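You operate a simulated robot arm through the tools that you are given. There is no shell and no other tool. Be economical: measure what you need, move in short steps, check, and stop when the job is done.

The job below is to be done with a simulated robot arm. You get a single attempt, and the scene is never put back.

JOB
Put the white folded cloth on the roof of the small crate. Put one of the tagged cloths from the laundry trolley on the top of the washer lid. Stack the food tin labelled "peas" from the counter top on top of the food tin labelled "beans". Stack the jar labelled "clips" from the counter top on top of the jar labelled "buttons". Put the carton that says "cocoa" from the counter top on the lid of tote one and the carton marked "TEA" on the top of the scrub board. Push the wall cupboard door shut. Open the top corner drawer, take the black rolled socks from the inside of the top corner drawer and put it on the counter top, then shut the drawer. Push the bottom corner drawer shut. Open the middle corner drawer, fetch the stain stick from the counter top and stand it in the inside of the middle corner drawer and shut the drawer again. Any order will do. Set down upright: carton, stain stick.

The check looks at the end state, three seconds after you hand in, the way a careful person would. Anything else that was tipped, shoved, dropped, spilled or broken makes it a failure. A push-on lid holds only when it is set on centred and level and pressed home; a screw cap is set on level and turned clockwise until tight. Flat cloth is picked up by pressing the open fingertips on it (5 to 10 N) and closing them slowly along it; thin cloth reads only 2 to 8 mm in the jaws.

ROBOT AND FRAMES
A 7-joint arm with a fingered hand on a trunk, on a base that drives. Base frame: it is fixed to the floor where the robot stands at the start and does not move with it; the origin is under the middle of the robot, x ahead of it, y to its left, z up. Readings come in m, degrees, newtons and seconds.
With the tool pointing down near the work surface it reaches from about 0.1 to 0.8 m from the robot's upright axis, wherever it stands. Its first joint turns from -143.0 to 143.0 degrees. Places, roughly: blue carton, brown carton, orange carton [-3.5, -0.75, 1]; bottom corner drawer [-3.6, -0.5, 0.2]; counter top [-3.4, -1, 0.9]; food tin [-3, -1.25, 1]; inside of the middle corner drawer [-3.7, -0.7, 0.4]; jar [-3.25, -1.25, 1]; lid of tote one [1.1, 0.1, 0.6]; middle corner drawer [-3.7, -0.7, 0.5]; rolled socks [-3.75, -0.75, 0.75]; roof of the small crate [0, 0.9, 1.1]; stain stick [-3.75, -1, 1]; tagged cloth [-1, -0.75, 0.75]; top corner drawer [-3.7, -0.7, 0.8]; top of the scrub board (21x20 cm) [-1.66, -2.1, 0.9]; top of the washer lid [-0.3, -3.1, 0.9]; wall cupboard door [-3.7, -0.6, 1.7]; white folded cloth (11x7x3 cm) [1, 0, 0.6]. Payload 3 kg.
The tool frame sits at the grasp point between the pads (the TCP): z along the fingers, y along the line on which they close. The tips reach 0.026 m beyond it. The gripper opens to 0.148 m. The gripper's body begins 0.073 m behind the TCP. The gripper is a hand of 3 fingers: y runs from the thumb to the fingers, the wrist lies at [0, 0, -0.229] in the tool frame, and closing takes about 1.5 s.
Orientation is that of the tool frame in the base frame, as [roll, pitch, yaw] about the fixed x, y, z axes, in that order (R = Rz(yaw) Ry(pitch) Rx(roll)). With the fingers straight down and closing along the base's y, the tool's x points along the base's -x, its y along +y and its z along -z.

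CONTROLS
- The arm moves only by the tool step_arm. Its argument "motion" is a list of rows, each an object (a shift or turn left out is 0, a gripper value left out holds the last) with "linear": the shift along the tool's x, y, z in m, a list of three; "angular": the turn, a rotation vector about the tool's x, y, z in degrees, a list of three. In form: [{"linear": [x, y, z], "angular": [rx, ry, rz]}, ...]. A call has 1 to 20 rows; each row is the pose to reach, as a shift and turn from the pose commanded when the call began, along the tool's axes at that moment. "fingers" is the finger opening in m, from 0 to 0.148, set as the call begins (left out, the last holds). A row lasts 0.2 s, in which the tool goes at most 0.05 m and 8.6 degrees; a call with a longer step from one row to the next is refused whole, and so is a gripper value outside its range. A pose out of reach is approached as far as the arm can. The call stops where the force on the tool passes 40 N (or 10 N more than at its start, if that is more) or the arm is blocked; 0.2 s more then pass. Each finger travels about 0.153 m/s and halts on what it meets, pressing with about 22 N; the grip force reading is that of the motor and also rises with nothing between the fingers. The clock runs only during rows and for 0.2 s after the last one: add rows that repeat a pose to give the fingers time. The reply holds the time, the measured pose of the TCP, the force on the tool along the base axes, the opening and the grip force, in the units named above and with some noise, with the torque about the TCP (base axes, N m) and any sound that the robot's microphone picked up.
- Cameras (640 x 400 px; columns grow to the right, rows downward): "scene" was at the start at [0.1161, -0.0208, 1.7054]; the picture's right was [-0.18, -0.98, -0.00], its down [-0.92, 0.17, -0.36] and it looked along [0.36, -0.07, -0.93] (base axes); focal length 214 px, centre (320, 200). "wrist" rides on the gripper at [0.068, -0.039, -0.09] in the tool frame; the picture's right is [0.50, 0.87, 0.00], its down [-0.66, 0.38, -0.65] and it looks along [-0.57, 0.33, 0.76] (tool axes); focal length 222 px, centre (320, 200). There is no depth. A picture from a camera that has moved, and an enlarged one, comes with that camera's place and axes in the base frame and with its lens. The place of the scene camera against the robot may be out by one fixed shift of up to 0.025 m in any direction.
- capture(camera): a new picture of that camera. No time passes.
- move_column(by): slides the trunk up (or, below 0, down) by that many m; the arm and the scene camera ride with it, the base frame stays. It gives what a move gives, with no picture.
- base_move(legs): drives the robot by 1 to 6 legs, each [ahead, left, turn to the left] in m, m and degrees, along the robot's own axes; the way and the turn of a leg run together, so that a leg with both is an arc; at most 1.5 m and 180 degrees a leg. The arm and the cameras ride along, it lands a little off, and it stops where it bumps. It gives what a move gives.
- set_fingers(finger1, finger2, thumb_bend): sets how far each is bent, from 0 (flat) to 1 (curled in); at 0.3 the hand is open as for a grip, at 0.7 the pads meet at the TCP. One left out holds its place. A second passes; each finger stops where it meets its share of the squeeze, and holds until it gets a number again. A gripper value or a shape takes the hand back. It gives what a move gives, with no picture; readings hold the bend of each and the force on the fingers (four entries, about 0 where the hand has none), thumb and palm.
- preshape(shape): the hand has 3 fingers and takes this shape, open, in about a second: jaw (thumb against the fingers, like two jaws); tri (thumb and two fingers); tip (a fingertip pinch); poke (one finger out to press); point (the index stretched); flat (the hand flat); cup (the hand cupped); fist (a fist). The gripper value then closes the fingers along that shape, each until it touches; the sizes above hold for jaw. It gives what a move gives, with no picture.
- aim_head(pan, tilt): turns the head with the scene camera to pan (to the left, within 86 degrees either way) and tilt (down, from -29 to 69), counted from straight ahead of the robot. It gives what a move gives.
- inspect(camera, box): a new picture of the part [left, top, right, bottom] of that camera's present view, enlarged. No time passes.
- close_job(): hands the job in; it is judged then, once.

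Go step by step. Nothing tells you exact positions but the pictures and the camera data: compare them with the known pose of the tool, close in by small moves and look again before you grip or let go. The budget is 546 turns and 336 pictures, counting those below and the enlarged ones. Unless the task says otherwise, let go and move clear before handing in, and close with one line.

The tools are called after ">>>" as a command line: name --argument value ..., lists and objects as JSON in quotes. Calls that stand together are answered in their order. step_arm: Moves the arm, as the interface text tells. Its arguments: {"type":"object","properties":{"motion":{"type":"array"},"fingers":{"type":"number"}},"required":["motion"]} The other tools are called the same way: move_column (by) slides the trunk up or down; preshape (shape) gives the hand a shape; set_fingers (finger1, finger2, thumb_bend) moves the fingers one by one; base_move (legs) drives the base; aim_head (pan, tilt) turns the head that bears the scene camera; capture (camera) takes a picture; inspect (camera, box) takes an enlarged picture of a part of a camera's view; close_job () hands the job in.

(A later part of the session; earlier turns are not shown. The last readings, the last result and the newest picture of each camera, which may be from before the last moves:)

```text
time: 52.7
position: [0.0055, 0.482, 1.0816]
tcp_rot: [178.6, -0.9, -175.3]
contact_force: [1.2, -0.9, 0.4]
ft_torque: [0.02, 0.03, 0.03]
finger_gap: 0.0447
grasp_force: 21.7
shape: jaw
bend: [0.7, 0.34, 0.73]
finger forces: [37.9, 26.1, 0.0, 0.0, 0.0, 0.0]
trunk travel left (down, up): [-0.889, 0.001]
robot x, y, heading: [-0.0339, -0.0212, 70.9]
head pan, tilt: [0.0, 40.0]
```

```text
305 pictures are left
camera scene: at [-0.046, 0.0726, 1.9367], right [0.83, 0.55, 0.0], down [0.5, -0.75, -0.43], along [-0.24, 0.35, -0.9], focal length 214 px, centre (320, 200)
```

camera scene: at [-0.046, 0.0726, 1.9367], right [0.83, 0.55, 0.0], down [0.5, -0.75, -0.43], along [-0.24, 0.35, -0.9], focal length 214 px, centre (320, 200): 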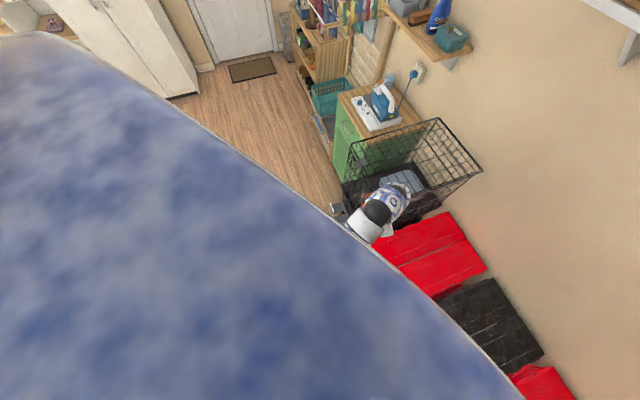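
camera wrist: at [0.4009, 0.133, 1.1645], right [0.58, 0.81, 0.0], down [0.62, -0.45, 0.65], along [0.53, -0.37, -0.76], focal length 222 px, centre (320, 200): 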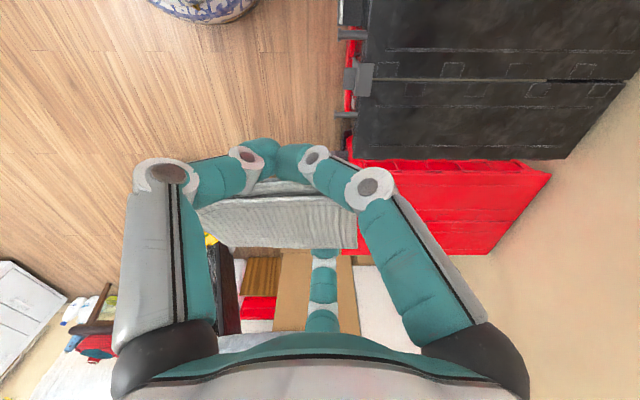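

The camera's axes don't match the commanded head angles; perhaps it is still settling. I'll look again.

>>> aim_head --pan -10 --tilt 35

>>> capture --camera "scene"

>>> capture --camera "wrist"

```text
time: 53.4
position: [0.0049, 0.4819, 1.0814]
tcp_rot: [178.7, -0.9, -175.4]
contact_force: [-0.2, 0.1, 0.2]
ft_torque: [0.01, 0.03, -0.01]
finger_gap: 0.0444
grasp_force: 21.6
shape: jaw
bend: [0.7, 0.34, 0.73]
finger forces: [38.0, 26.2, 0.1, 0.0, 0.1, 0.0]
trunk travel left (down, up): [-0.889, 0.001]
robot x, y, heading: [-0.0382, -0.0231, 70.9]
head pan, tilt: [-10.0, 35.0]
```

```text
304 pictures are left
camera scene: at [-0.046, 0.0727, 1.9367], right [0.83, 0.55, 0.0], down [0.5, -0.76, -0.43], along [-0.24, 0.35, -0.9], focal length 214 px, centre (320, 200)
```

scene: 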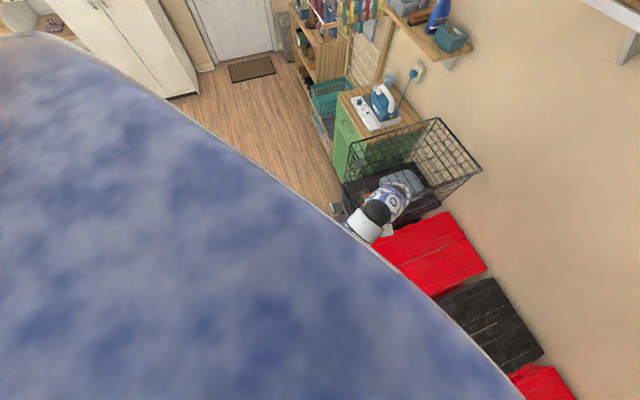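

```text
303 pictures are left
camera wrist: at [-0.0574, 0.4355, 1.1731], right [-0.57, 0.82, 0.03], down [0.63, 0.42, 0.65], along [0.53, 0.39, -0.76], focal length 222 px, centre (320, 200)
```

wrist: 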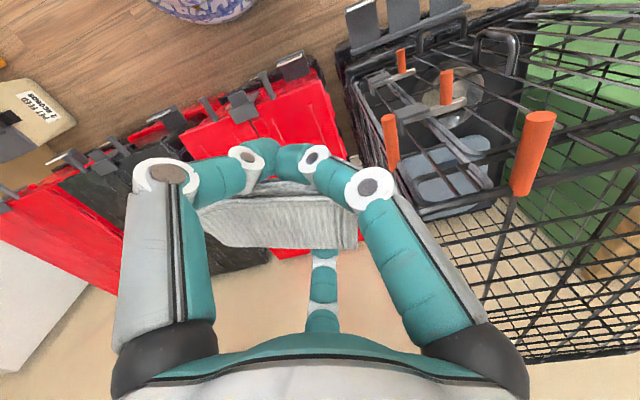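

The head seems held by the arm's elbow, since it does not follow. I'll move the arm out and up a little to free it.

>>> step_arm --motion '[{"linear": [0, 0, -0.04]}, {"linear": [0, 0, -0.08]}, {"linear": [0.0, 0.02, -0.1]}, {"linear": [-0.03, 0.04, -0.12]}, {"linear": [-0.06, 0.05, -0.12]}]'

>>> aim_head --pan 0 --tilt 45

>>> capture --camera "scene"

```text
time: 54.6
position: [0.0653, 0.5343, 1.1873]
tcp_rot: [178.2, -0.5, -175.3]
contact_force: [-0.3, -0.1, -0.2]
ft_torque: [0.03, 0.0, 0.0]
finger_gap: 0.0444
grasp_force: 22.0
shape: jaw
bend: [0.7, 0.35, 0.73]
finger forces: [38.0, 25.9, 0.0, 0.0, 0.0, 0.0]
out of reach, approached as far as the arm can: row 4, 5
trunk travel left (down, up): [-0.889, 0.001]
robot x, y, heading: [-0.0374, -0.0228, 70.9]
head pan, tilt: [-10.0, 35.0]
```

```text
time: 55.3
position: [0.0646, 0.5331, 1.1873]
tcp_rot: [178.2, -0.6, -175.3]
contact_force: [-0.4, 0.2, -0.8]
ft_torque: [0.03, 0.02, -0.01]
finger_gap: 0.0444
grasp_force: 22.1
shape: jaw
bend: [0.7, 0.35, 0.73]
finger forces: [38.0, 25.9, 0.0, 0.0, 0.0, 0.1]
trunk travel left (down, up): [-0.889, 0.001]
robot x, y, heading: [-0.038, -0.0206, 70.7]
head pan, tilt: [0.0, 45.0]
```

```text
302 pictures are left
camera scene: at [-0.0462, 0.0731, 1.9367], right [0.84, 0.55, 0.0], down [0.49, -0.76, -0.43], along [-0.23, 0.36, -0.91], focal length 214 px, centre (320, 200)
```

scene: 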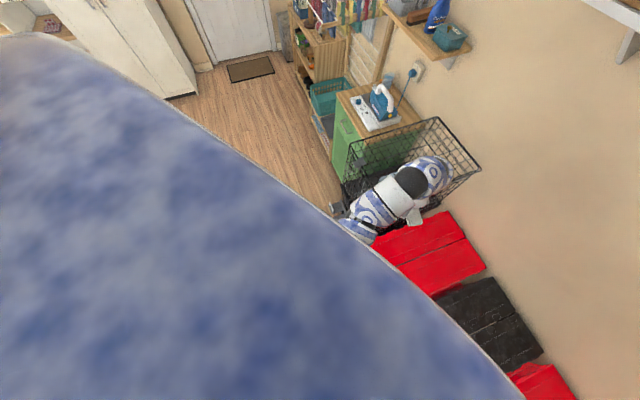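

>>> aim_head --pan 60 --tilt 0

>>> capture --camera "scene"

```text
time: 56.6
position: [0.0617, 0.5444, 1.1846]
tcp_rot: [178.8, -0.5, -175.3]
contact_force: [0.1, 0.1, 0.5]
ft_torque: [-0.02, 0.01, 0.01]
finger_gap: 0.0445
grasp_force: 22.5
shape: jaw
bend: [0.7, 0.35, 0.73]
finger forces: [38.1, 25.9, 0.0, 0.0, 0.0, 0.0]
trunk travel left (down, up): [-0.889, 0.001]
robot x, y, heading: [-0.0391, -0.0216, 70.9]
head pan, tilt: [60.0, 0.0]
```

```text
301 pictures are left
camera scene: at [-0.0578, 0.0823, 1.9359], right [0.72, 0.69, 0.0], down [0.63, -0.66, -0.4], along [-0.28, 0.28, -0.92], focal length 214 px, centre (320, 200)
```

scene: 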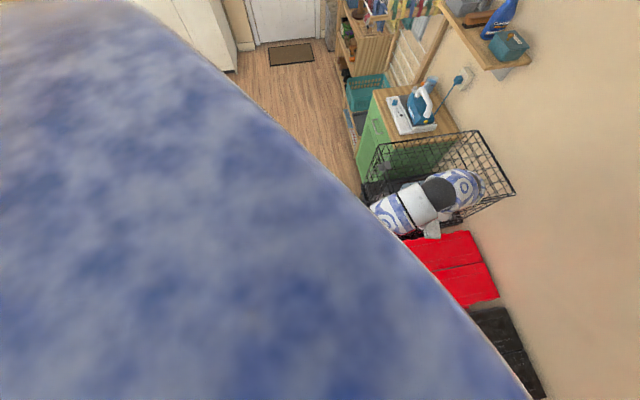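

The head is jammed by the arm's upper link because the arm is folded in. I'll swing the hand to the right over the totes and extend it.

>>> step_arm --motion '[{"linear": [-0.04, 0, 0.0]}, {"linear": [-0.08, 0.0, 0.0]}, {"linear": [-0.12, 0.0, 0.02]}, {"linear": [-0.16, 0.02, 0.05]}, {"linear": [-0.2, 0.05, 0.08]}, {"linear": [-0.24, 0.08, 0.1]}, {"linear": [-0.27, 0.11, 0.12]}]'

>>> aim_head --pan 0 --tilt 45

>>> capture --camera "scene"

```text
refused: row 4 steps farther than a row can; nothing moved
```

```text
time: 57.9
position: [0.0643, 0.5356, 1.1885]
tcp_rot: [178.3, -0.5, -175.4]
contact_force: [0.2, 0.1, -0.4]
ft_torque: [0.0, 0.0, -0.01]
finger_gap: 0.0442
grasp_force: 22.4
shape: jaw
bend: [0.7, 0.35, 0.73]
finger forces: [38.0, 25.9, 0.1, 0.0, 0.0, 0.0]
trunk travel left (down, up): [-0.889, 0.001]
robot x, y, heading: [-0.0332, -0.0208, 70.9]
head pan, tilt: [0.0, 45.0]
```

```text
300 pictures are left
camera scene: at [-0.0483, 0.0748, 1.9366], right [0.83, 0.56, 0.0], down [0.51, -0.75, -0.42], along [-0.23, 0.35, -0.91], focal length 214 px, centre (320, 200)
```

scene: 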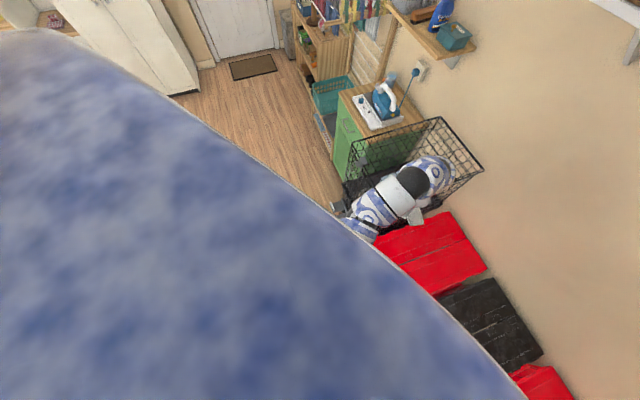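

>>> step_arm --motion '[{"linear": [-0.04, 0, 0.0]}, {"linear": [-0.08, 0.0, 0.0]}, {"linear": [-0.12, 0.0, 0.01]}, {"linear": [-0.15, 0.015, 0.03]}, {"linear": [-0.18, 0.035, 0.05]}, {"linear": [-0.21, 0.055, 0.07]}, {"linear": [-0.24, 0.08, 0.1]}]'

>>> aim_head --pan 0 --tilt 45

>>> capture --camera "scene"

```text
time: 59.5
position: [0.294, 0.6358, 1.085]
tcp_rot: [178.9, -0.8, -175.4]
contact_force: [-1.2, 0.1, -0.7]
ft_torque: [0.01, 0.02, 0.0]
finger_gap: 0.0441
grasp_force: 21.4
shape: jaw
bend: [0.7, 0.35, 0.73]
finger forces: [38.1, 25.5, 0.1, 0.1, 0.0, 0.0]
trunk travel left (down, up): [-0.889, 0.001]
robot x, y, heading: [-0.0386, -0.0196, 70.8]
head pan, tilt: [0.0, 45.0]
```

```text
time: 60.1
position: [0.2938, 0.636, 1.0851]
tcp_rot: [178.9, -0.7, -175.3]
contact_force: [0.0, 0.5, -0.4]
ft_torque: [0.02, 0.03, 0.01]
finger_gap: 0.0438
grasp_force: 21.6
shape: jaw
bend: [0.7, 0.35, 0.73]
finger forces: [37.9, 25.7, 0.1, 0.0, 0.1, 0.0]
trunk travel left (down, up): [-0.889, 0.001]
robot x, y, heading: [-0.0352, -0.0214, 70.8]
head pan, tilt: [0.0, 45.0]
```

```text
299 pictures are left
camera scene: at [-0.0485, 0.0752, 1.9365], right [0.83, 0.55, 0.0], down [0.5, -0.76, -0.42], along [-0.23, 0.35, -0.91], focal length 214 px, centre (320, 200)
```

scene: 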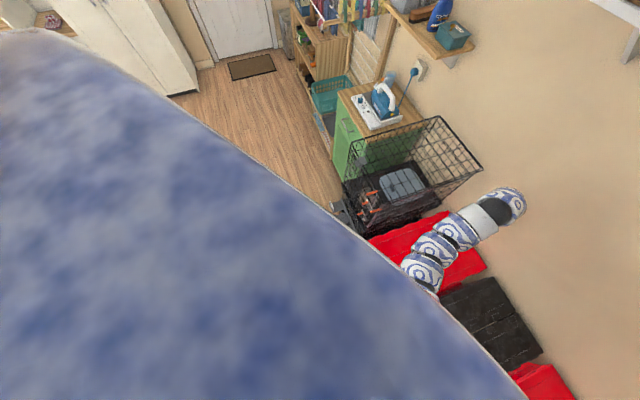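

>>> aim_head --pan 86 --tilt -25

>>> inspect --camera "scene" --box '[0, 0, 640, 400]'

>>> aim_head --pan 0 --tilt 69

>>> inspect --camera "scene" --box '[0, 0, 640, 400]'

```text
time: 61.7
position: [0.2844, 0.6591, 1.0781]
tcp_rot: [-179.9, -0.4, -175.2]
contact_force: [0.7, 0.6, -0.6]
ft_torque: [0.01, 0.04, -0.02]
finger_gap: 0.0438
grasp_force: 22.1
shape: jaw
bend: [0.7, 0.35, 0.73]
finger forces: [37.9, 25.6, 0.0, 0.0, 0.0, 0.1]
trunk travel left (down, up): [-0.889, 0.001]
robot x, y, heading: [-0.0364, -0.0176, 70.7]
head pan, tilt: [85.9, -25.0]
```

```text
1.00 times, centred on (320, 200) of scene (not enlarged: the box is as wide or as high as the picture)
camera zoom: at [-0.0813, 0.0943, 1.935], right [0.49, 0.87, -0.01], down [0.81, -0.46, -0.37], along [-0.33, 0.17, -0.93], focal length 214 px, centre (320, 200)
```

zoom: 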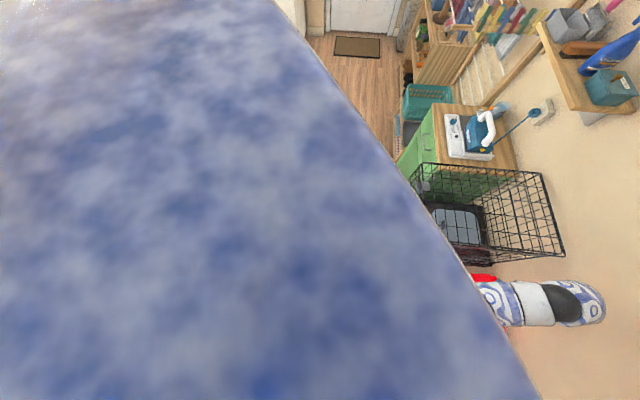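

```text
time: 63.4
position: [0.2828, 0.6459, 1.088]
tcp_rot: [179.4, -0.1, -175.3]
contact_force: [-0.6, -0.1, -0.5]
ft_torque: [-0.06, 0.01, 0.01]
finger_gap: 0.0441
grasp_force: 21.9
shape: jaw
bend: [0.7, 0.35, 0.73]
finger forces: [38.0, 25.6, 0.0, 0.1, 0.0, 0.0]
trunk travel left (down, up): [-0.889, 0.001]
robot x, y, heading: [-0.0377, -0.0196, 70.7]
head pan, tilt: [0.0, 68.8]
```

```text
1.00 times, centred on (320, 200) of scene (not enlarged: the box is as wide or as high as the picture)
camera zoom: at [-0.0214, 0.0928, 1.935], right [0.96, -0.28, 0.0], down [-0.26, -0.91, -0.32], along [0.09, 0.31, -0.95], focal length 214 px, centre (320, 200)
```

zoom: 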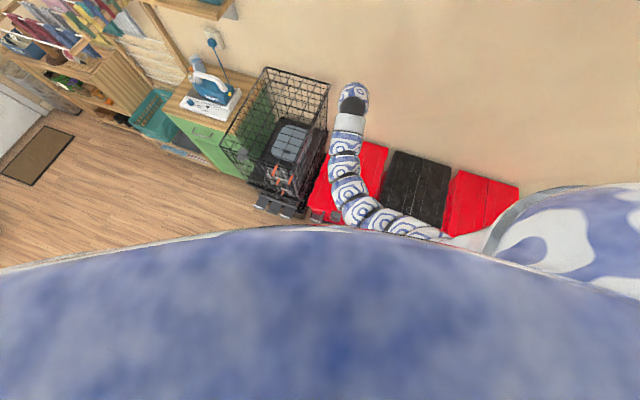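

>>> aim_head --pan 0 --tilt 45

>>> capture --camera "scene"

```text
time: 64.3
position: [0.2828, 0.6487, 1.0831]
tcp_rot: [179.6, -0.3, -175.2]
contact_force: [0.1, -0.4, 0.5]
ft_torque: [0.03, 0.0, -0.02]
finger_gap: 0.044
grasp_force: 21.8
shape: jaw
bend: [0.7, 0.35, 0.73]
finger forces: [38.0, 25.5, 0.1, 0.0, 0.0, 0.0]
trunk travel left (down, up): [-0.889, 0.001]
robot x, y, heading: [-0.0394, -0.0213, 70.8]
head pan, tilt: [0.0, 45.0]
```

```text
296 pictures are left
camera scene: at [-0.0176, 0.1026, 1.9357], right [0.95, -0.31, 0.0], down [-0.29, -0.88, -0.38], along [0.12, 0.36, -0.92], focal length 214 px, centre (320, 200)
```

scene: 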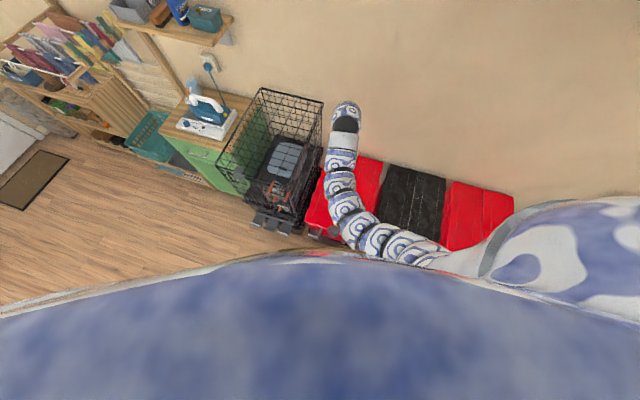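

The head view now shows the crate. I'll zoom in on it.

>>> inspect --camera "scene" --box '[200, 70, 360, 270]'

>>> capture --camera "wrist"

```text
2.00 times, centred on (280, 170) of scene
camera zoom: at [-0.0176, 0.1026, 1.9357], right [0.95, -0.31, 0.0], down [-0.29, -0.88, -0.38], along [0.12, 0.36, -0.92], focal length 429 px, centre (400, 260)
```

zoom: 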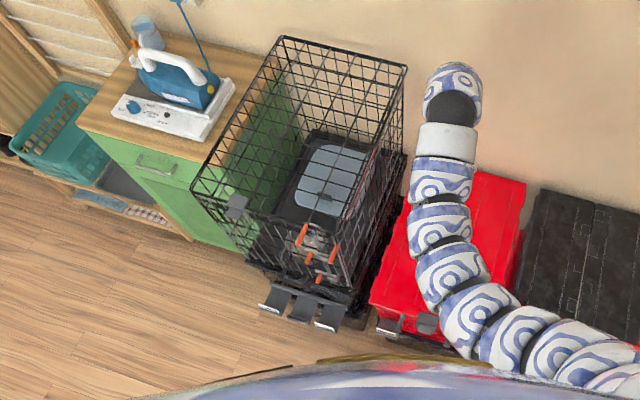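

```text
294 pictures are left
camera wrist: at [0.2191, 0.6026, 1.1752], right [-0.57, 0.82, 0.01], down [0.62, 0.43, 0.65], along [0.53, 0.38, -0.76], focal length 222 px, centre (320, 200)
```

wrist: 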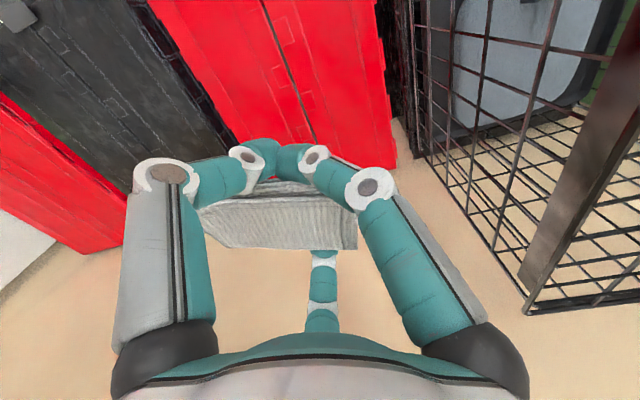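

The wire crate's roof is at about z≈1.05–1.1, centred near (0, 0.88). I'll edge the base a bit closer, then bring the cloth over it high up.

>>> step_arm --motion '[{"linear": [0, 0, -0.04]}, {"linear": [0, 0, -0.08]}, {"linear": [0.0, 0.0, -0.12]}]'

>>> base_move --legs '[[0.117, -0.033, 0]]'

>>> capture --camera "wrist"

```text
time: 65.1
position: [0.2816, 0.6469, 1.1857]
tcp_rot: [179.5, -0.1, -175.4]
contact_force: [-0.4, 0.0, -0.7]
ft_torque: [0.0, 0.02, -0.01]
finger_gap: 0.0439
grasp_force: 22.2
shape: jaw
bend: [0.7, 0.35, 0.73]
finger forces: [38.0, 25.4, 0.0, 0.0, 0.0, 0.0]
out of reach, approached as far as the arm can: row 3
trunk travel left (down, up): [-0.889, 0.001]
robot x, y, heading: [-0.0391, -0.0217, 70.7]
head pan, tilt: [0.0, 45.0]
```

```text
time: 66.3
position: [0.3464, 0.7447, 1.1901]
tcp_rot: [179.5, 0.5, -175.5]
contact_force: [-0.8, -0.4, 0.1]
ft_torque: [-0.03, 0.0, -0.01]
finger_gap: 0.0436
grasp_force: 21.9
shape: jaw
bend: [0.7, 0.35, 0.73]
finger forces: [38.1, 25.4, 0.0, 0.0, 0.1, 0.0]
trunk travel left (down, up): [-0.889, 0.001]
robot x, y, heading: [0.0367, 0.0786, 70.5]
head pan, tilt: [0.0, 45.0]
```

```text
293 pictures are left
camera wrist: at [0.2816, 0.6984, 1.2801], right [-0.57, 0.82, 0.0], down [0.62, 0.42, 0.66], along [0.54, 0.38, -0.75], focal length 222 px, centre (320, 200)
```

wrist: 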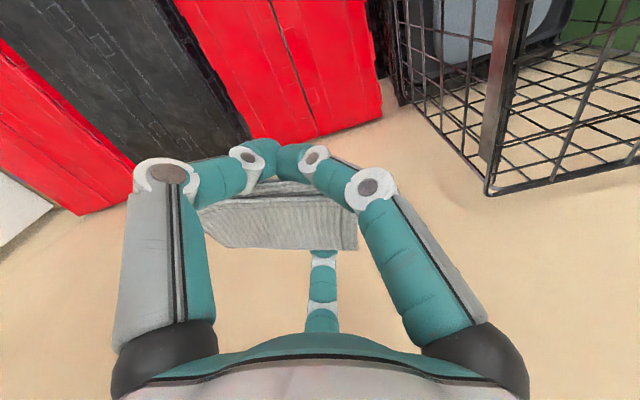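

The roof corner is confirmed at z≈1.05. I'll bring the hand over the roof.

>>> step_arm --motion '[{"linear": [0.04, 0.015, 0]}, {"linear": [0.08, 0.03, 0]}, {"linear": [0.12, 0.045, 0]}, {"linear": [0.16, 0.06, 0]}, {"linear": [0.2, 0.075, 0]}, {"linear": [0.24, 0.09, 0]}, {"linear": [0.28, 0.105, 0]}, {"linear": [0.31, 0.115, 0]}, {"linear": [0.338, 0.122, 0]}]'

>>> capture --camera "wrist"

>>> inspect --camera "scene" --box '[200, 70, 360, 270]'

```text
time: 68.3
position: [-0.0019, 0.8404, 1.1894]
tcp_rot: [179.5, 0.4, -175.5]
contact_force: [0.0, 0.1, -0.1]
ft_torque: [0.04, 0.02, 0.01]
finger_gap: 0.0435
grasp_force: 22.4
shape: jaw
bend: [0.7, 0.35, 0.73]
finger forces: [37.9, 25.0, 0.0, 0.0, 0.0, 0.1]
trunk travel left (down, up): [-0.889, 0.001]
robot x, y, heading: [0.0352, 0.0754, 70.6]
head pan, tilt: [0.0, 45.0]
```

```text
292 pictures are left
camera wrist: at [-0.0659, 0.7942, 1.2798], right [-0.57, 0.82, 0.0], down [0.62, 0.42, 0.66], along [0.54, 0.38, -0.75], focal length 222 px, centre (320, 200)
```

wrist: 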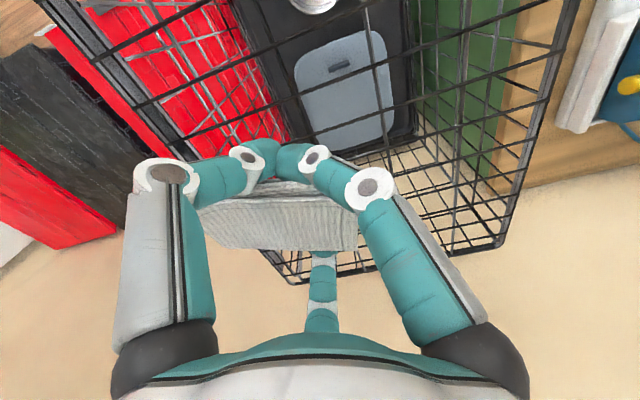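

```text
2.00 times, centred on (280, 170) of scene
camera zoom: at [0.0377, 0.1985, 1.9347], right [0.95, -0.31, 0.01], down [-0.29, -0.89, -0.36], along [0.12, 0.34, -0.93], focal length 429 px, centre (400, 260)
```

zoom: 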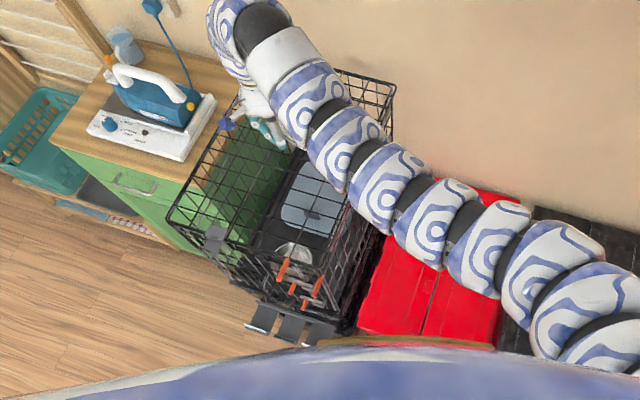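

Hand is centred over the roof. I'll lower toward it and watch the force.

>>> step_arm --motion '[{"linear": [0, 0, 0.03]}, {"linear": [0, 0, 0.06]}, {"linear": [0, 0, 0.075]}, {"linear": [0, 0, 0.085]}, {"linear": [0, 0, 0.09]}]'

>>> capture --camera "wrist"

```text
time: 69.5
position: [0.001, 0.8402, 1.0957]
tcp_rot: [179.5, 0.5, -175.5]
contact_force: [0.2, 0.6, -1.0]
ft_torque: [0.01, 0.01, -0.01]
finger_gap: 0.0433
grasp_force: 22.5
shape: jaw
bend: [0.7, 0.36, 0.73]
finger forces: [37.7, 23.8, 0.1, 0.0, 0.1, 0.1]
trunk travel left (down, up): [-0.889, 0.001]
robot x, y, heading: [0.0328, 0.0805, 70.7]
head pan, tilt: [0.0, 45.0]
```

```text
290 pictures are left
camera wrist: at [-0.0637, 0.7939, 1.1881], right [-0.57, 0.82, 0.0], down [0.62, 0.42, 0.66], along [0.54, 0.38, -0.75], focal length 222 px, centre (320, 200)
```

wrist: 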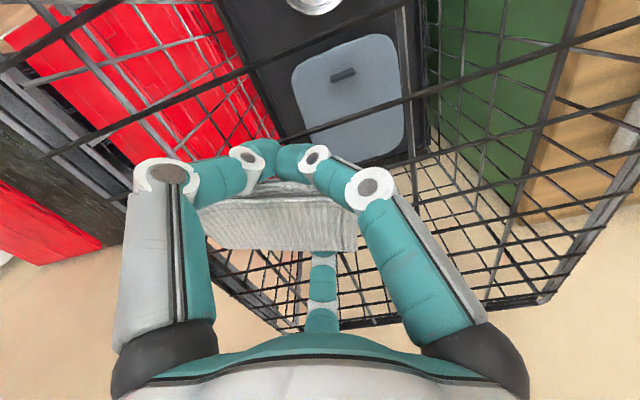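

>>> inspect --camera "wrist" --box '[160, 60, 480, 320]'

>>> inspect --camera "scene" --box '[230, 80, 330, 200]'

```text
1.54 times, centred on (320, 190) of wrist
camera zoom: at [-0.0637, 0.7939, 1.1881], right [-0.57, 0.82, 0.0], down [0.62, 0.42, 0.66], along [0.54, 0.38, -0.75], focal length 342 px, centre (320, 215)
```

zoom: 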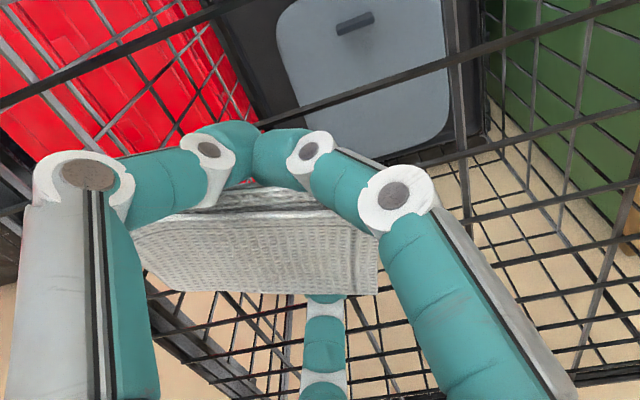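

```text
3.33 times, centred on (280, 140) of scene
camera zoom: at [0.0382, 0.1986, 1.9347], right [0.95, -0.31, 0.01], down [-0.29, -0.89, -0.36], along [0.12, 0.34, -0.93], focal length 715 px, centre (453, 400)
```

zoom: 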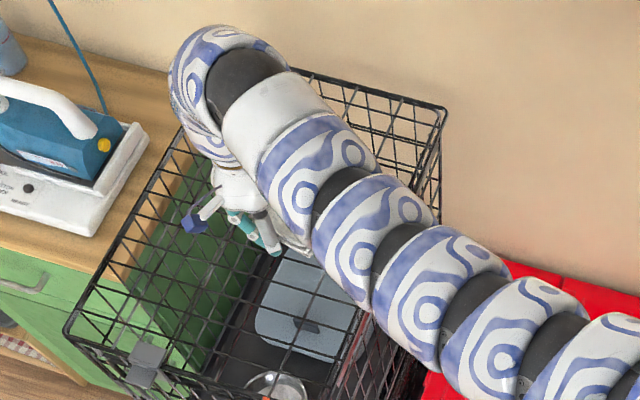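

Not touching yet. I'll keep going down slowly until contact.

>>> step_arm --motion '[{"linear": [0, 0, 0.006]}, {"linear": [0, 0, 0.012]}, {"linear": [0, 0, 0.012]}]'

>>> step_arm --motion '[{"linear": [0, 0, 0.004]}, {"linear": [0, 0, 0.008]}, {"linear": [0, 0, 0.008]}]'

```text
time: 70.3
position: [0.0003, 0.8405, 1.0869]
tcp_rot: [179.4, 0.4, -175.5]
contact_force: [-0.8, 0.8, 2.7]
ft_torque: [0.09, -0.12, 0.01]
finger_gap: 0.0433
grasp_force: 22.1
shape: jaw
bend: [0.7, 0.36, 0.73]
finger forces: [37.8, 27.4, 0.1, 0.0, 0.1, 0.0]
trunk travel left (down, up): [-0.889, 0.001]
robot x, y, heading: [0.0339, 0.0731, 70.7]
head pan, tilt: [0.0, 45.0]
```

```text
time: 71.0
position: [0.0, 0.8436, 1.0846]
tcp_rot: [178.8, 0.3, -175.6]
contact_force: [1.7, -4.4, 21.1]
ft_torque: [-0.01, -0.65, -0.05]
finger_gap: 0.0435
grasp_force: 22.0
shape: jaw
bend: [0.7, 0.34, 0.73]
finger forces: [38.0, 39.2, 0.0, 0.0, 0.0, 0.0]
trunk travel left (down, up): [-0.889, 0.001]
robot x, y, heading: [0.0342, 0.0783, 70.7]
head pan, tilt: [0.0, 45.0]
stopped in row 3: the force on the tool passed its limit at 45 N (the readings are from after the stop); the commanded pose is now the measured one
```

Contact at about 1.087. I'll ease up 4 mm and open.

>>> step_arm --motion '[{"linear": [0, 0, -0.004]}, {"linear": [0, 0, -0.004]}]'

>>> step_arm --motion '[{"linear": [0, 0, 0]}, {"linear": [0, 0, 0]}, {"linear": [0, 0, 0]}, {"linear": [0, 0, 0]}, {"linear": [0, 0, 0]}, {"linear": [0, 0, 0]}]' --fingers 0.148

>>> step_arm --motion '[{"linear": [0, 0, -0.02]}, {"linear": [0, 0, -0.05]}, {"linear": [0, 0, -0.1]}]'

>>> capture --camera "wrist"

```text
time: 71.5
position: [-0.0003, 0.8429, 1.0852]
tcp_rot: [179.1, 0.4, -175.5]
contact_force: [0.2, -0.4, 2.0]
ft_torque: [0.04, -0.05, -0.02]
finger_gap: 0.0433
grasp_force: 22.3
shape: jaw
bend: [0.7, 0.35, 0.73]
finger forces: [38.8, 26.9, 0.0, 0.1, 0.0, 0.1]
trunk travel left (down, up): [-0.889, 0.001]
robot x, y, heading: [0.0343, 0.0777, 70.6]
head pan, tilt: [0.0, 45.0]
```

```text
time: 73.0
position: [0.0013, 0.8438, 1.0869]
tcp_rot: [179.0, 0.3, -175.5]
contact_force: [0.2, -0.1, 0.4]
ft_torque: [-0.08, -0.02, 0.0]
finger_gap: 0.148
grasp_force: 0.0
shape: jaw
bend: [0.3, 0.3, 0.29]
finger forces: [0.0, 0.1, 0.0, 0.0, 0.5, 0.0]
trunk travel left (down, up): [-0.889, 0.001]
robot x, y, heading: [0.0334, 0.0768, 70.7]
head pan, tilt: [0.0, 45.0]
```

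```text
time: 73.8
position: [0.0008, 0.8425, 1.1869]
tcp_rot: [179.2, 0.2, -175.5]
contact_force: [-0.3, 0.2, -0.3]
ft_torque: [0.05, -0.01, -0.01]
finger_gap: 0.1478
grasp_force: 0.1
shape: jaw
bend: [0.3, 0.3, 0.3]
finger forces: [0.0, 0.1, 0.0, 0.0, 0.0, 0.0]
trunk travel left (down, up): [-0.889, 0.001]
robot x, y, heading: [0.0355, 0.0751, 70.3]
head pan, tilt: [0.0, 45.0]
```

```text
287 pictures are left
camera wrist: at [-0.0642, 0.7961, 1.2775], right [-0.57, 0.82, 0.01], down [0.62, 0.42, 0.66], along [0.54, 0.38, -0.75], focal length 222 px, centre (320, 200)
```

wrist: 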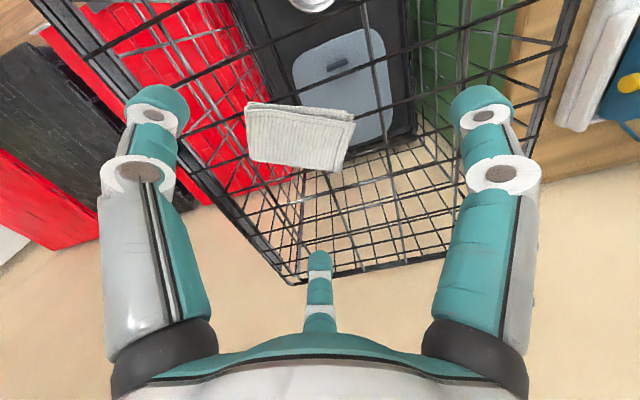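

The cloth lies on the roof. Now I'll back off to the starting spot, lower the column a bit to free the head, and look toward the trolley.

>>> base_move --legs '[[-0.16, 0, 0]]'

>>> step_arm --motion '[{"linear": [0, -0.04, 0]}, {"linear": [0, -0.08, 0]}, {"linear": [0, -0.12, 0]}, {"linear": [0, -0.15, 0.02]}]'

>>> base_move --legs '[[0, 0, 70]]'

>>> move_column --by -0.2

>>> aim_head --pan 20 --tilt 30

>>> capture --camera "scene"

```text
time: 75.2
position: [-0.0376, 0.6979, 1.183]
tcp_rot: [179.4, -0.5, -175.5]
contact_force: [-0.3, -0.2, 0.9]
ft_torque: [0.0, 0.02, -0.03]
finger_gap: 0.1478
grasp_force: 0.0
shape: jaw
bend: [0.3, 0.3, 0.3]
finger forces: [0.1, 0.0, 0.0, 0.0, 0.0, 0.1]
trunk travel left (down, up): [-0.889, 0.001]
robot x, y, heading: [-0.0154, -0.0745, 70.5]
head pan, tilt: [0.0, 45.0]
```

```text
time: 76.2
position: [-0.0271, 0.5472, 1.1622]
tcp_rot: [179.5, -0.5, -175.6]
contact_force: [0.0, 0.1, -0.3]
ft_torque: [0.0, 0.0, 0.01]
finger_gap: 0.148
grasp_force: 0.1
shape: jaw
bend: [0.3, 0.3, 0.3]
finger forces: [0.0, 0.0, 0.0, 0.0, 0.0, 0.1]
trunk travel left (down, up): [-0.889, 0.001]
robot x, y, heading: [-0.0216, -0.0726, 70.4]
head pan, tilt: [0.0, 45.0]
```

```text
time: 79.6
position: [-0.586, 0.1488, 1.1697]
tcp_rot: [178.7, -1.1, -106.6]
contact_force: [0.6, 0.3, -0.6]
ft_torque: [-0.01, -0.01, 0.0]
finger_gap: 0.148
grasp_force: 0.1
shape: jaw
bend: [0.3, 0.3, 0.3]
finger forces: [0.0, 0.0, 0.1, 0.0, 0.0, 0.0]
trunk travel left (down, up): [-0.889, 0.001]
robot x, y, heading: [-0.0215, -0.0746, 139.6]
head pan, tilt: [0.0, 45.0]
```

```text
time: 81.7
position: [-0.5964, 0.136, 0.9668]
tcp_rot: [179.0, -0.2, -106.6]
contact_force: [0.2, 0.7, 0.8]
ft_torque: [-0.01, 0.01, 0.0]
finger_gap: 0.1477
grasp_force: 0.0
shape: jaw
bend: [0.3, 0.3, 0.3]
finger forces: [0.0, 0.0, 0.0, 0.0, 0.0, 0.0]
trunk travel left (down, up): [-0.689, 0.201]
robot x, y, heading: [-0.0211, -0.0763, 139.3]
head pan, tilt: [0.0, 45.0]
```

```text
time: 82.6
position: [-0.5954, 0.1364, 0.9663]
tcp_rot: [179.1, -0.2, -106.6]
contact_force: [0.1, -1.3, 0.2]
ft_torque: [-0.02, 0.0, 0.02]
finger_gap: 0.1481
grasp_force: 0.0
shape: jaw
bend: [0.3, 0.3, 0.3]
finger forces: [0.1, 0.0, 0.0, 0.0, 0.1, 0.0]
trunk travel left (down, up): [-0.689, 0.201]
robot x, y, heading: [-0.0215, -0.0754, 139.2]
head pan, tilt: [20.0, 30.0]
```

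```text
286 pictures are left
camera scene: at [-0.1839, 0.0003, 1.7867], right [0.35, 0.94, 0.0], down [0.47, -0.18, -0.87], along [-0.81, 0.3, -0.5], focal length 214 px, centre (320, 200)
```

scene: 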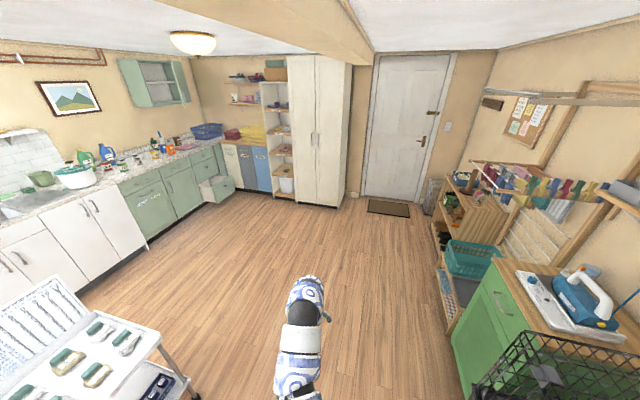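

The head is free again, and the white trolley with tagged cloths is at the lower left. I'll turn to face it.

>>> base_move --legs '[[0, 0, 75]]'

>>> aim_head --pan 0 --tilt 40

>>> capture --camera "scene"

```text
time: 86.2
position: [-0.3667, -0.579, 0.9667]
tcp_rot: [179.0, -0.3, -31.2]
contact_force: [0.2, -0.3, 0.2]
ft_torque: [-0.01, 0.0, -0.04]
finger_gap: 0.148
grasp_force: 0.2
shape: jaw
bend: [0.3, 0.3, 0.3]
finger forces: [0.0, 0.0, 0.0, 0.1, 0.1, 0.0]
trunk travel left (down, up): [-0.689, 0.201]
robot x, y, heading: [-0.0192, -0.075, -144.9]
head pan, tilt: [20.0, 30.0]
```

```text
time: 87.1
position: [-0.3667, -0.5784, 0.9667]
tcp_rot: [179.1, -0.3, -31.1]
contact_force: [-0.7, 1.0, 0.0]
ft_torque: [0.01, 0.04, 0.0]
finger_gap: 0.1479
grasp_force: 0.1
shape: jaw
bend: [0.3, 0.3, 0.3]
finger forces: [0.0, 0.0, 0.0, 0.0, 0.0, 0.1]
trunk travel left (down, up): [-0.689, 0.201]
robot x, y, heading: [-0.0173, -0.0694, -145.0]
head pan, tilt: [0.0, 40.0]
```

```text
285 pictures are left
camera scene: at [-0.1736, -0.1784, 1.7715], right [-0.57, 0.82, 0.0], down [0.53, 0.37, -0.77], along [-0.63, -0.44, -0.64], focal length 214 px, centre (320, 200)
```

scene: 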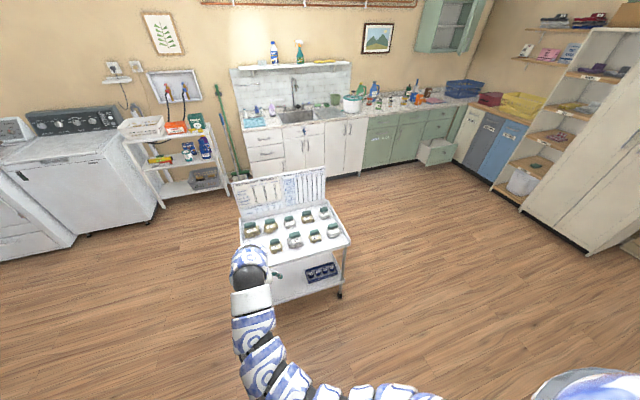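

Good overview. I'll zoom in on the trolley cloths and the kitchen side.

>>> inspect --camera "scene" --box '[220, 160, 370, 300]'

>>> inspect --camera "scene" --box '[220, 50, 420, 190]'

>>> inspect --camera "scene" --box '[0, 80, 220, 250]'

```text
2.86 times, centred on (295, 230) of scene
camera zoom: at [-0.1736, -0.1784, 1.7715], right [-0.57, 0.82, 0.0], down [0.53, 0.37, -0.77], along [-0.63, -0.44, -0.64], focal length 613 px, centre (391, 114)
```

zoom: 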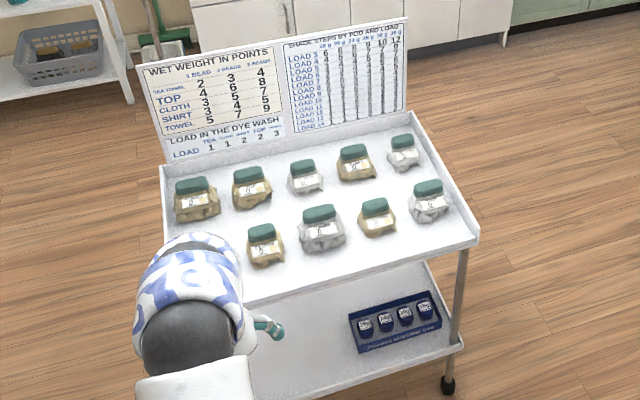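

```text
2.86 times, centred on (320, 120) of scene
camera zoom: at [-0.1736, -0.1784, 1.7715], right [-0.57, 0.82, 0.0], down [0.53, 0.37, -0.77], along [-0.63, -0.44, -0.64], focal length 613 px, centre (320, 429)
```

zoom: 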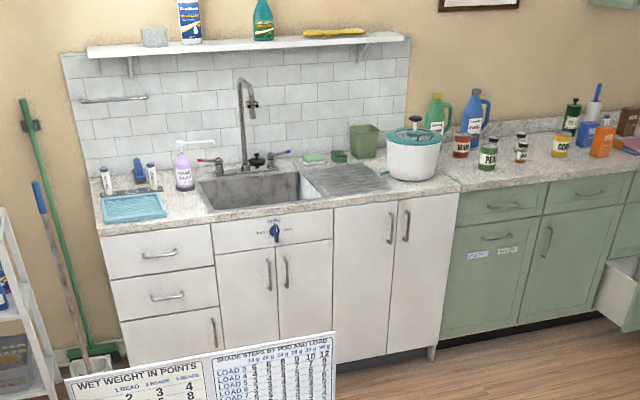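

```text
2.35 times, centred on (110, 165) of scene
camera zoom: at [-0.1736, -0.1784, 1.7715], right [-0.57, 0.82, 0.0], down [0.53, 0.37, -0.77], along [-0.63, -0.44, -0.64], focal length 505 px, centre (814, 282)
```

zoom: 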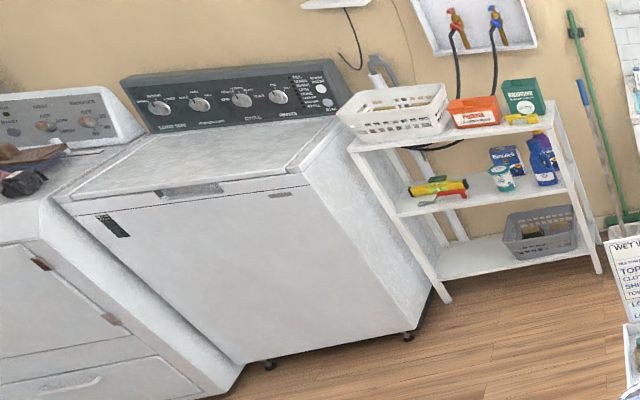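

The trolley has nine tagged bundles. I'll take the near-right one at about (-0.97, -0.63), driving closer first.

>>> base_move --legs '[[0.44, -0.03, 0]]'

>>> capture --camera "wrist"

>>> aim_head --pan 0 --tilt 60

>>> capture --camera "scene"

```text
time: 88.8
position: [-0.5364, -0.6831, 0.9683]
tcp_rot: [178.8, -0.2, -30.9]
contact_force: [-0.7, -0.5, 0.8]
ft_torque: [0.0, 0.03, 0.0]
finger_gap: 0.1479
grasp_force: 0.0
shape: jaw
bend: [0.3, 0.3, 0.3]
finger forces: [0.0, 0.0, 0.1, 0.0, 0.0, 0.0]
trunk travel left (down, up): [-0.689, 0.201]
robot x, y, heading: [-0.1931, -0.1776, -144.7]
head pan, tilt: [0.0, 40.0]
stopped in leg 1: the robot was blocked; the commanded pose is now the measured one
```

```text
281 pictures are left
camera wrist: at [-0.4579, -0.6835, 1.0599], right [-0.02, -1.0, 0.02], down [-0.75, 0.02, 0.66], along [-0.66, 0.0, -0.75], focal length 222 px, centre (320, 200)
```

wrist: 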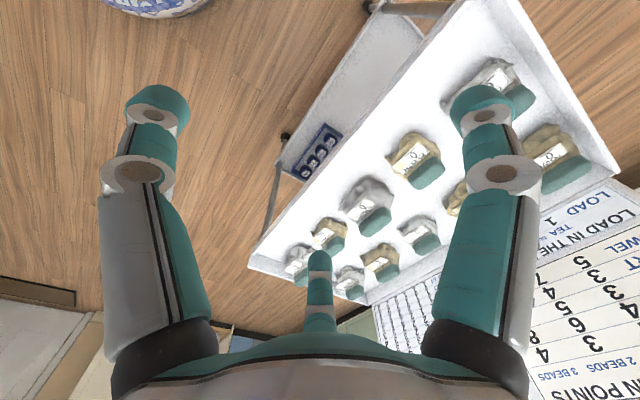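

```text
time: 89.6
position: [-0.5459, -0.6866, 0.9658]
tcp_rot: [179.2, -0.4, -31.0]
contact_force: [-0.4, 0.3, -0.2]
ft_torque: [0.01, 0.0, -0.01]
finger_gap: 0.1482
grasp_force: 0.0
shape: jaw
bend: [0.3, 0.3, 0.3]
finger forces: [0.0, 0.0, 0.1, 0.0, 0.0, 0.0]
trunk travel left (down, up): [-0.689, 0.201]
robot x, y, heading: [-0.1985, -0.1833, -145.0]
head pan, tilt: [0.0, 60.0]
```

```text
280 pictures are left
camera scene: at [-0.3225, -0.2656, 1.7447], right [-0.58, 0.81, 0.0], down [0.71, 0.51, -0.49], along [-0.4, -0.29, -0.87], focal length 214 px, centre (320, 200)
```

scene: 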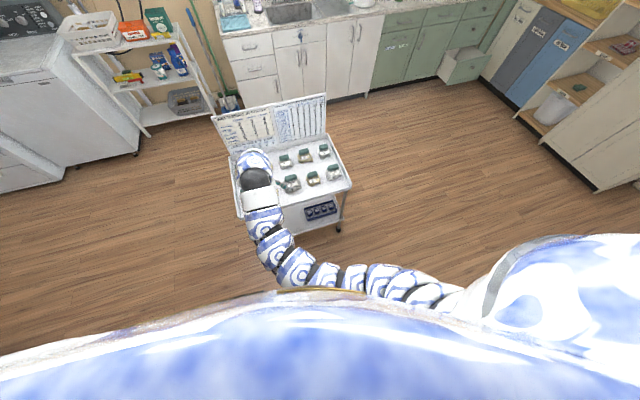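

The drive stopped early, though I see no obstacle in front. I'll try a short straight move to learn more.

>>> base_move --legs '[[0.1, 0, 0]]'

>>> capture --camera "wrist"

```text
time: 90.6
position: [-0.5933, -0.7076, 0.9534]
tcp_rot: [-179.5, -0.9, -31.5]
contact_force: [-0.5, 0.7, 0.7]
ft_torque: [0.0, -0.01, 0.03]
finger_gap: 0.148
grasp_force: 0.2
shape: jaw
bend: [0.3, 0.3, 0.3]
finger forces: [0.0, 0.1, 0.0, 0.0, 0.1, 0.1]
trunk travel left (down, up): [-0.689, 0.201]
robot x, y, heading: [-0.2238, -0.198, -145.2]
head pan, tilt: [0.0, 60.0]
stopped in leg 1: the robot was blocked; the commanded pose is now the measured one
```

```text
279 pictures are left
camera wrist: at [-0.5166, -0.711, 1.0458], right [-0.03, -1.0, 0.0], down [-0.77, 0.02, 0.64], along [-0.64, 0.02, -0.77], focal length 222 px, centre (320, 200)
```

wrist: 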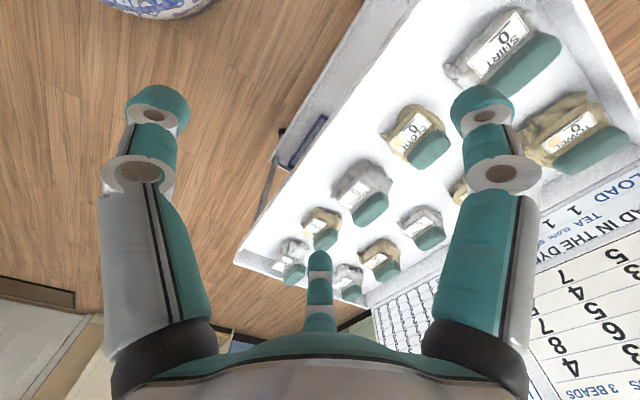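

Something low is blocking. I'll back off slightly and look to both sides.

>>> base_move --legs '[[-0.06, 0, 0]]'

>>> aim_head --pan 60 --tilt 55

>>> capture --camera "scene"

>>> aim_head --pan -60 --tilt 55

>>> capture --camera "scene"

```text
time: 91.5
position: [-0.5569, -0.6809, 0.9443]
tcp_rot: [-179.1, -1.3, -31.6]
contact_force: [0.0, 0.1, 0.3]
ft_torque: [0.0, 0.02, -0.01]
finger_gap: 0.148
grasp_force: 0.1
shape: jaw
bend: [0.3, 0.3, 0.3]
finger forces: [0.0, 0.1, 0.0, 0.0, 0.0, 0.1]
trunk travel left (down, up): [-0.689, 0.201]
robot x, y, heading: [-0.1838, -0.165, -145.4]
head pan, tilt: [0.0, 60.0]
```

```text
time: 92.8
position: [-0.557, -0.6744, 0.9479]
tcp_rot: [-179.5, -1.3, -31.5]
contact_force: [0.3, 0.4, -0.6]
ft_torque: [0.0, 0.04, 0.0]
finger_gap: 0.1481
grasp_force: 0.0
shape: jaw
bend: [0.3, 0.3, 0.3]
finger forces: [0.0, 0.1, 0.0, 0.0, 0.0, 0.1]
trunk travel left (down, up): [-0.689, 0.201]
robot x, y, heading: [-0.1841, -0.1697, -145.3]
head pan, tilt: [60.0, 55.0]
```

```text
278 pictures are left
camera scene: at [-0.2936, -0.268, 1.746], right [-0.91, 0.41, 0.0], down [0.35, 0.78, -0.52], along [-0.21, -0.47, -0.86], focal length 214 px, centre (320, 200)
```

scene: 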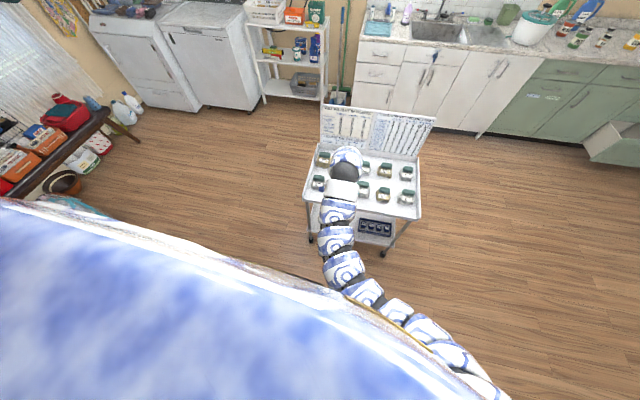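

```text
time: 94.8
position: [-0.546, -0.6898, 0.9454]
tcp_rot: [-179.0, -0.4, -31.6]
contact_force: [0.1, 0.2, -0.7]
ft_torque: [0.0, 0.0, -0.03]
finger_gap: 0.1481
grasp_force: 0.0
shape: jaw
bend: [0.3, 0.3, 0.3]
finger forces: [0.0, 0.0, 0.0, 0.0, 0.1, 0.0]
trunk travel left (down, up): [-0.689, 0.201]
robot x, y, heading: [-0.1831, -0.1643, -145.3]
head pan, tilt: [-60.0, 55.0]
```

```text
277 pictures are left
camera scene: at [-0.3145, -0.2312, 1.7472], right [0.05, 1.0, 0.01], down [0.85, -0.04, -0.53], along [-0.53, 0.03, -0.85], focal length 214 px, centre (320, 200)
```

scene: 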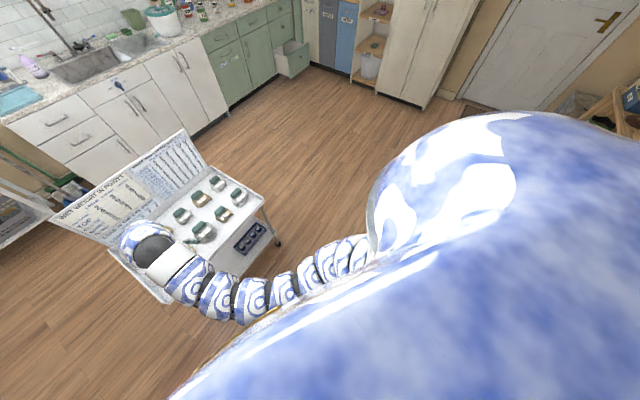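

Nothing evident. I'll yaw the hand so the wrist camera looks back at the robot's base.

>>> step_arm --motion '[{"angular": [0, 0, 8.5]}, {"angular": [0, 0, 17]}, {"angular": [0, 0, 25.5]}, {"angular": [0, 0, 34]}, {"angular": [0, 0, 42.5]}, {"angular": [0, 0, 51]}, {"angular": [0, 0, 59.5]}, {"angular": [0, 0, 68]}, {"angular": [0, 0, 76.5]}, {"angular": [0, 0, 85]}, {"angular": [0, 0, 93.5]}, {"angular": [0, 0, 102]}, {"angular": [0, 0, 110]}]'

>>> capture --camera "wrist"

```text
time: 97.6
position: [-0.5464, -0.6905, 0.9448]
tcp_rot: [180.0, 1.1, -141.7]
contact_force: [0.0, -0.7, -1.0]
ft_torque: [0.03, -0.05, 0.03]
finger_gap: 0.1479
grasp_force: 0.0
shape: jaw
bend: [0.3, 0.3, 0.3]
finger forces: [0.1, 0.1, 0.0, 0.1, 0.0, 0.1]
trunk travel left (down, up): [-0.689, 0.201]
robot x, y, heading: [-0.1817, -0.1702, -145.7]
head pan, tilt: [-60.0, 55.0]
```

```text
276 pictures are left
camera wrist: at [-0.576, -0.7639, 1.0354], right [-0.93, 0.37, -0.01], down [0.27, 0.7, 0.67], along [0.25, 0.62, -0.75], focal length 222 px, centre (320, 200)
```

wrist: 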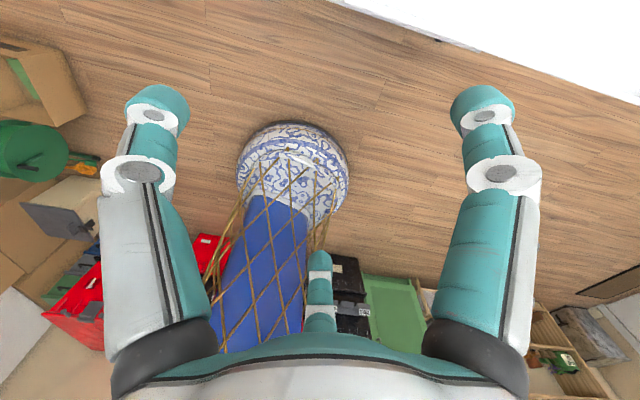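

The base has nothing visible around it. I'll test driving in a slightly different direction.

>>> base_move --legs '[[0.0, 0.15, 0]]'

>>> base_move --legs '[[0.15, 0.0, 0]]'

```text
time: 99.0
position: [-0.4745, -0.8059, 0.9422]
tcp_rot: [-179.3, 1.3, -141.6]
contact_force: [-0.1, -1.0, 0.2]
ft_torque: [0.03, -0.01, 0.01]
finger_gap: 0.1478
grasp_force: 0.1
shape: jaw
bend: [0.3, 0.3, 0.3]
finger forces: [0.1, 0.0, 0.0, 0.1, 0.1, 0.1]
trunk travel left (down, up): [-0.689, 0.201]
robot x, y, heading: [-0.1006, -0.2879, -145.7]
head pan, tilt: [-60.0, 55.0]
```

```text
time: 100.4
position: [-0.5994, -0.8897, 0.943]
tcp_rot: [-179.2, 1.4, -141.7]
contact_force: [-0.1, -1.0, 0.2]
ft_torque: [0.01, -0.03, 0.0]
finger_gap: 0.1479
grasp_force: 0.1
shape: jaw
bend: [0.3, 0.3, 0.3]
finger forces: [0.1, 0.1, 0.1, 0.0, 0.0, 0.0]
trunk travel left (down, up): [-0.689, 0.201]
robot x, y, heading: [-0.2225, -0.3729, -145.6]
head pan, tilt: [-60.0, 55.0]
```

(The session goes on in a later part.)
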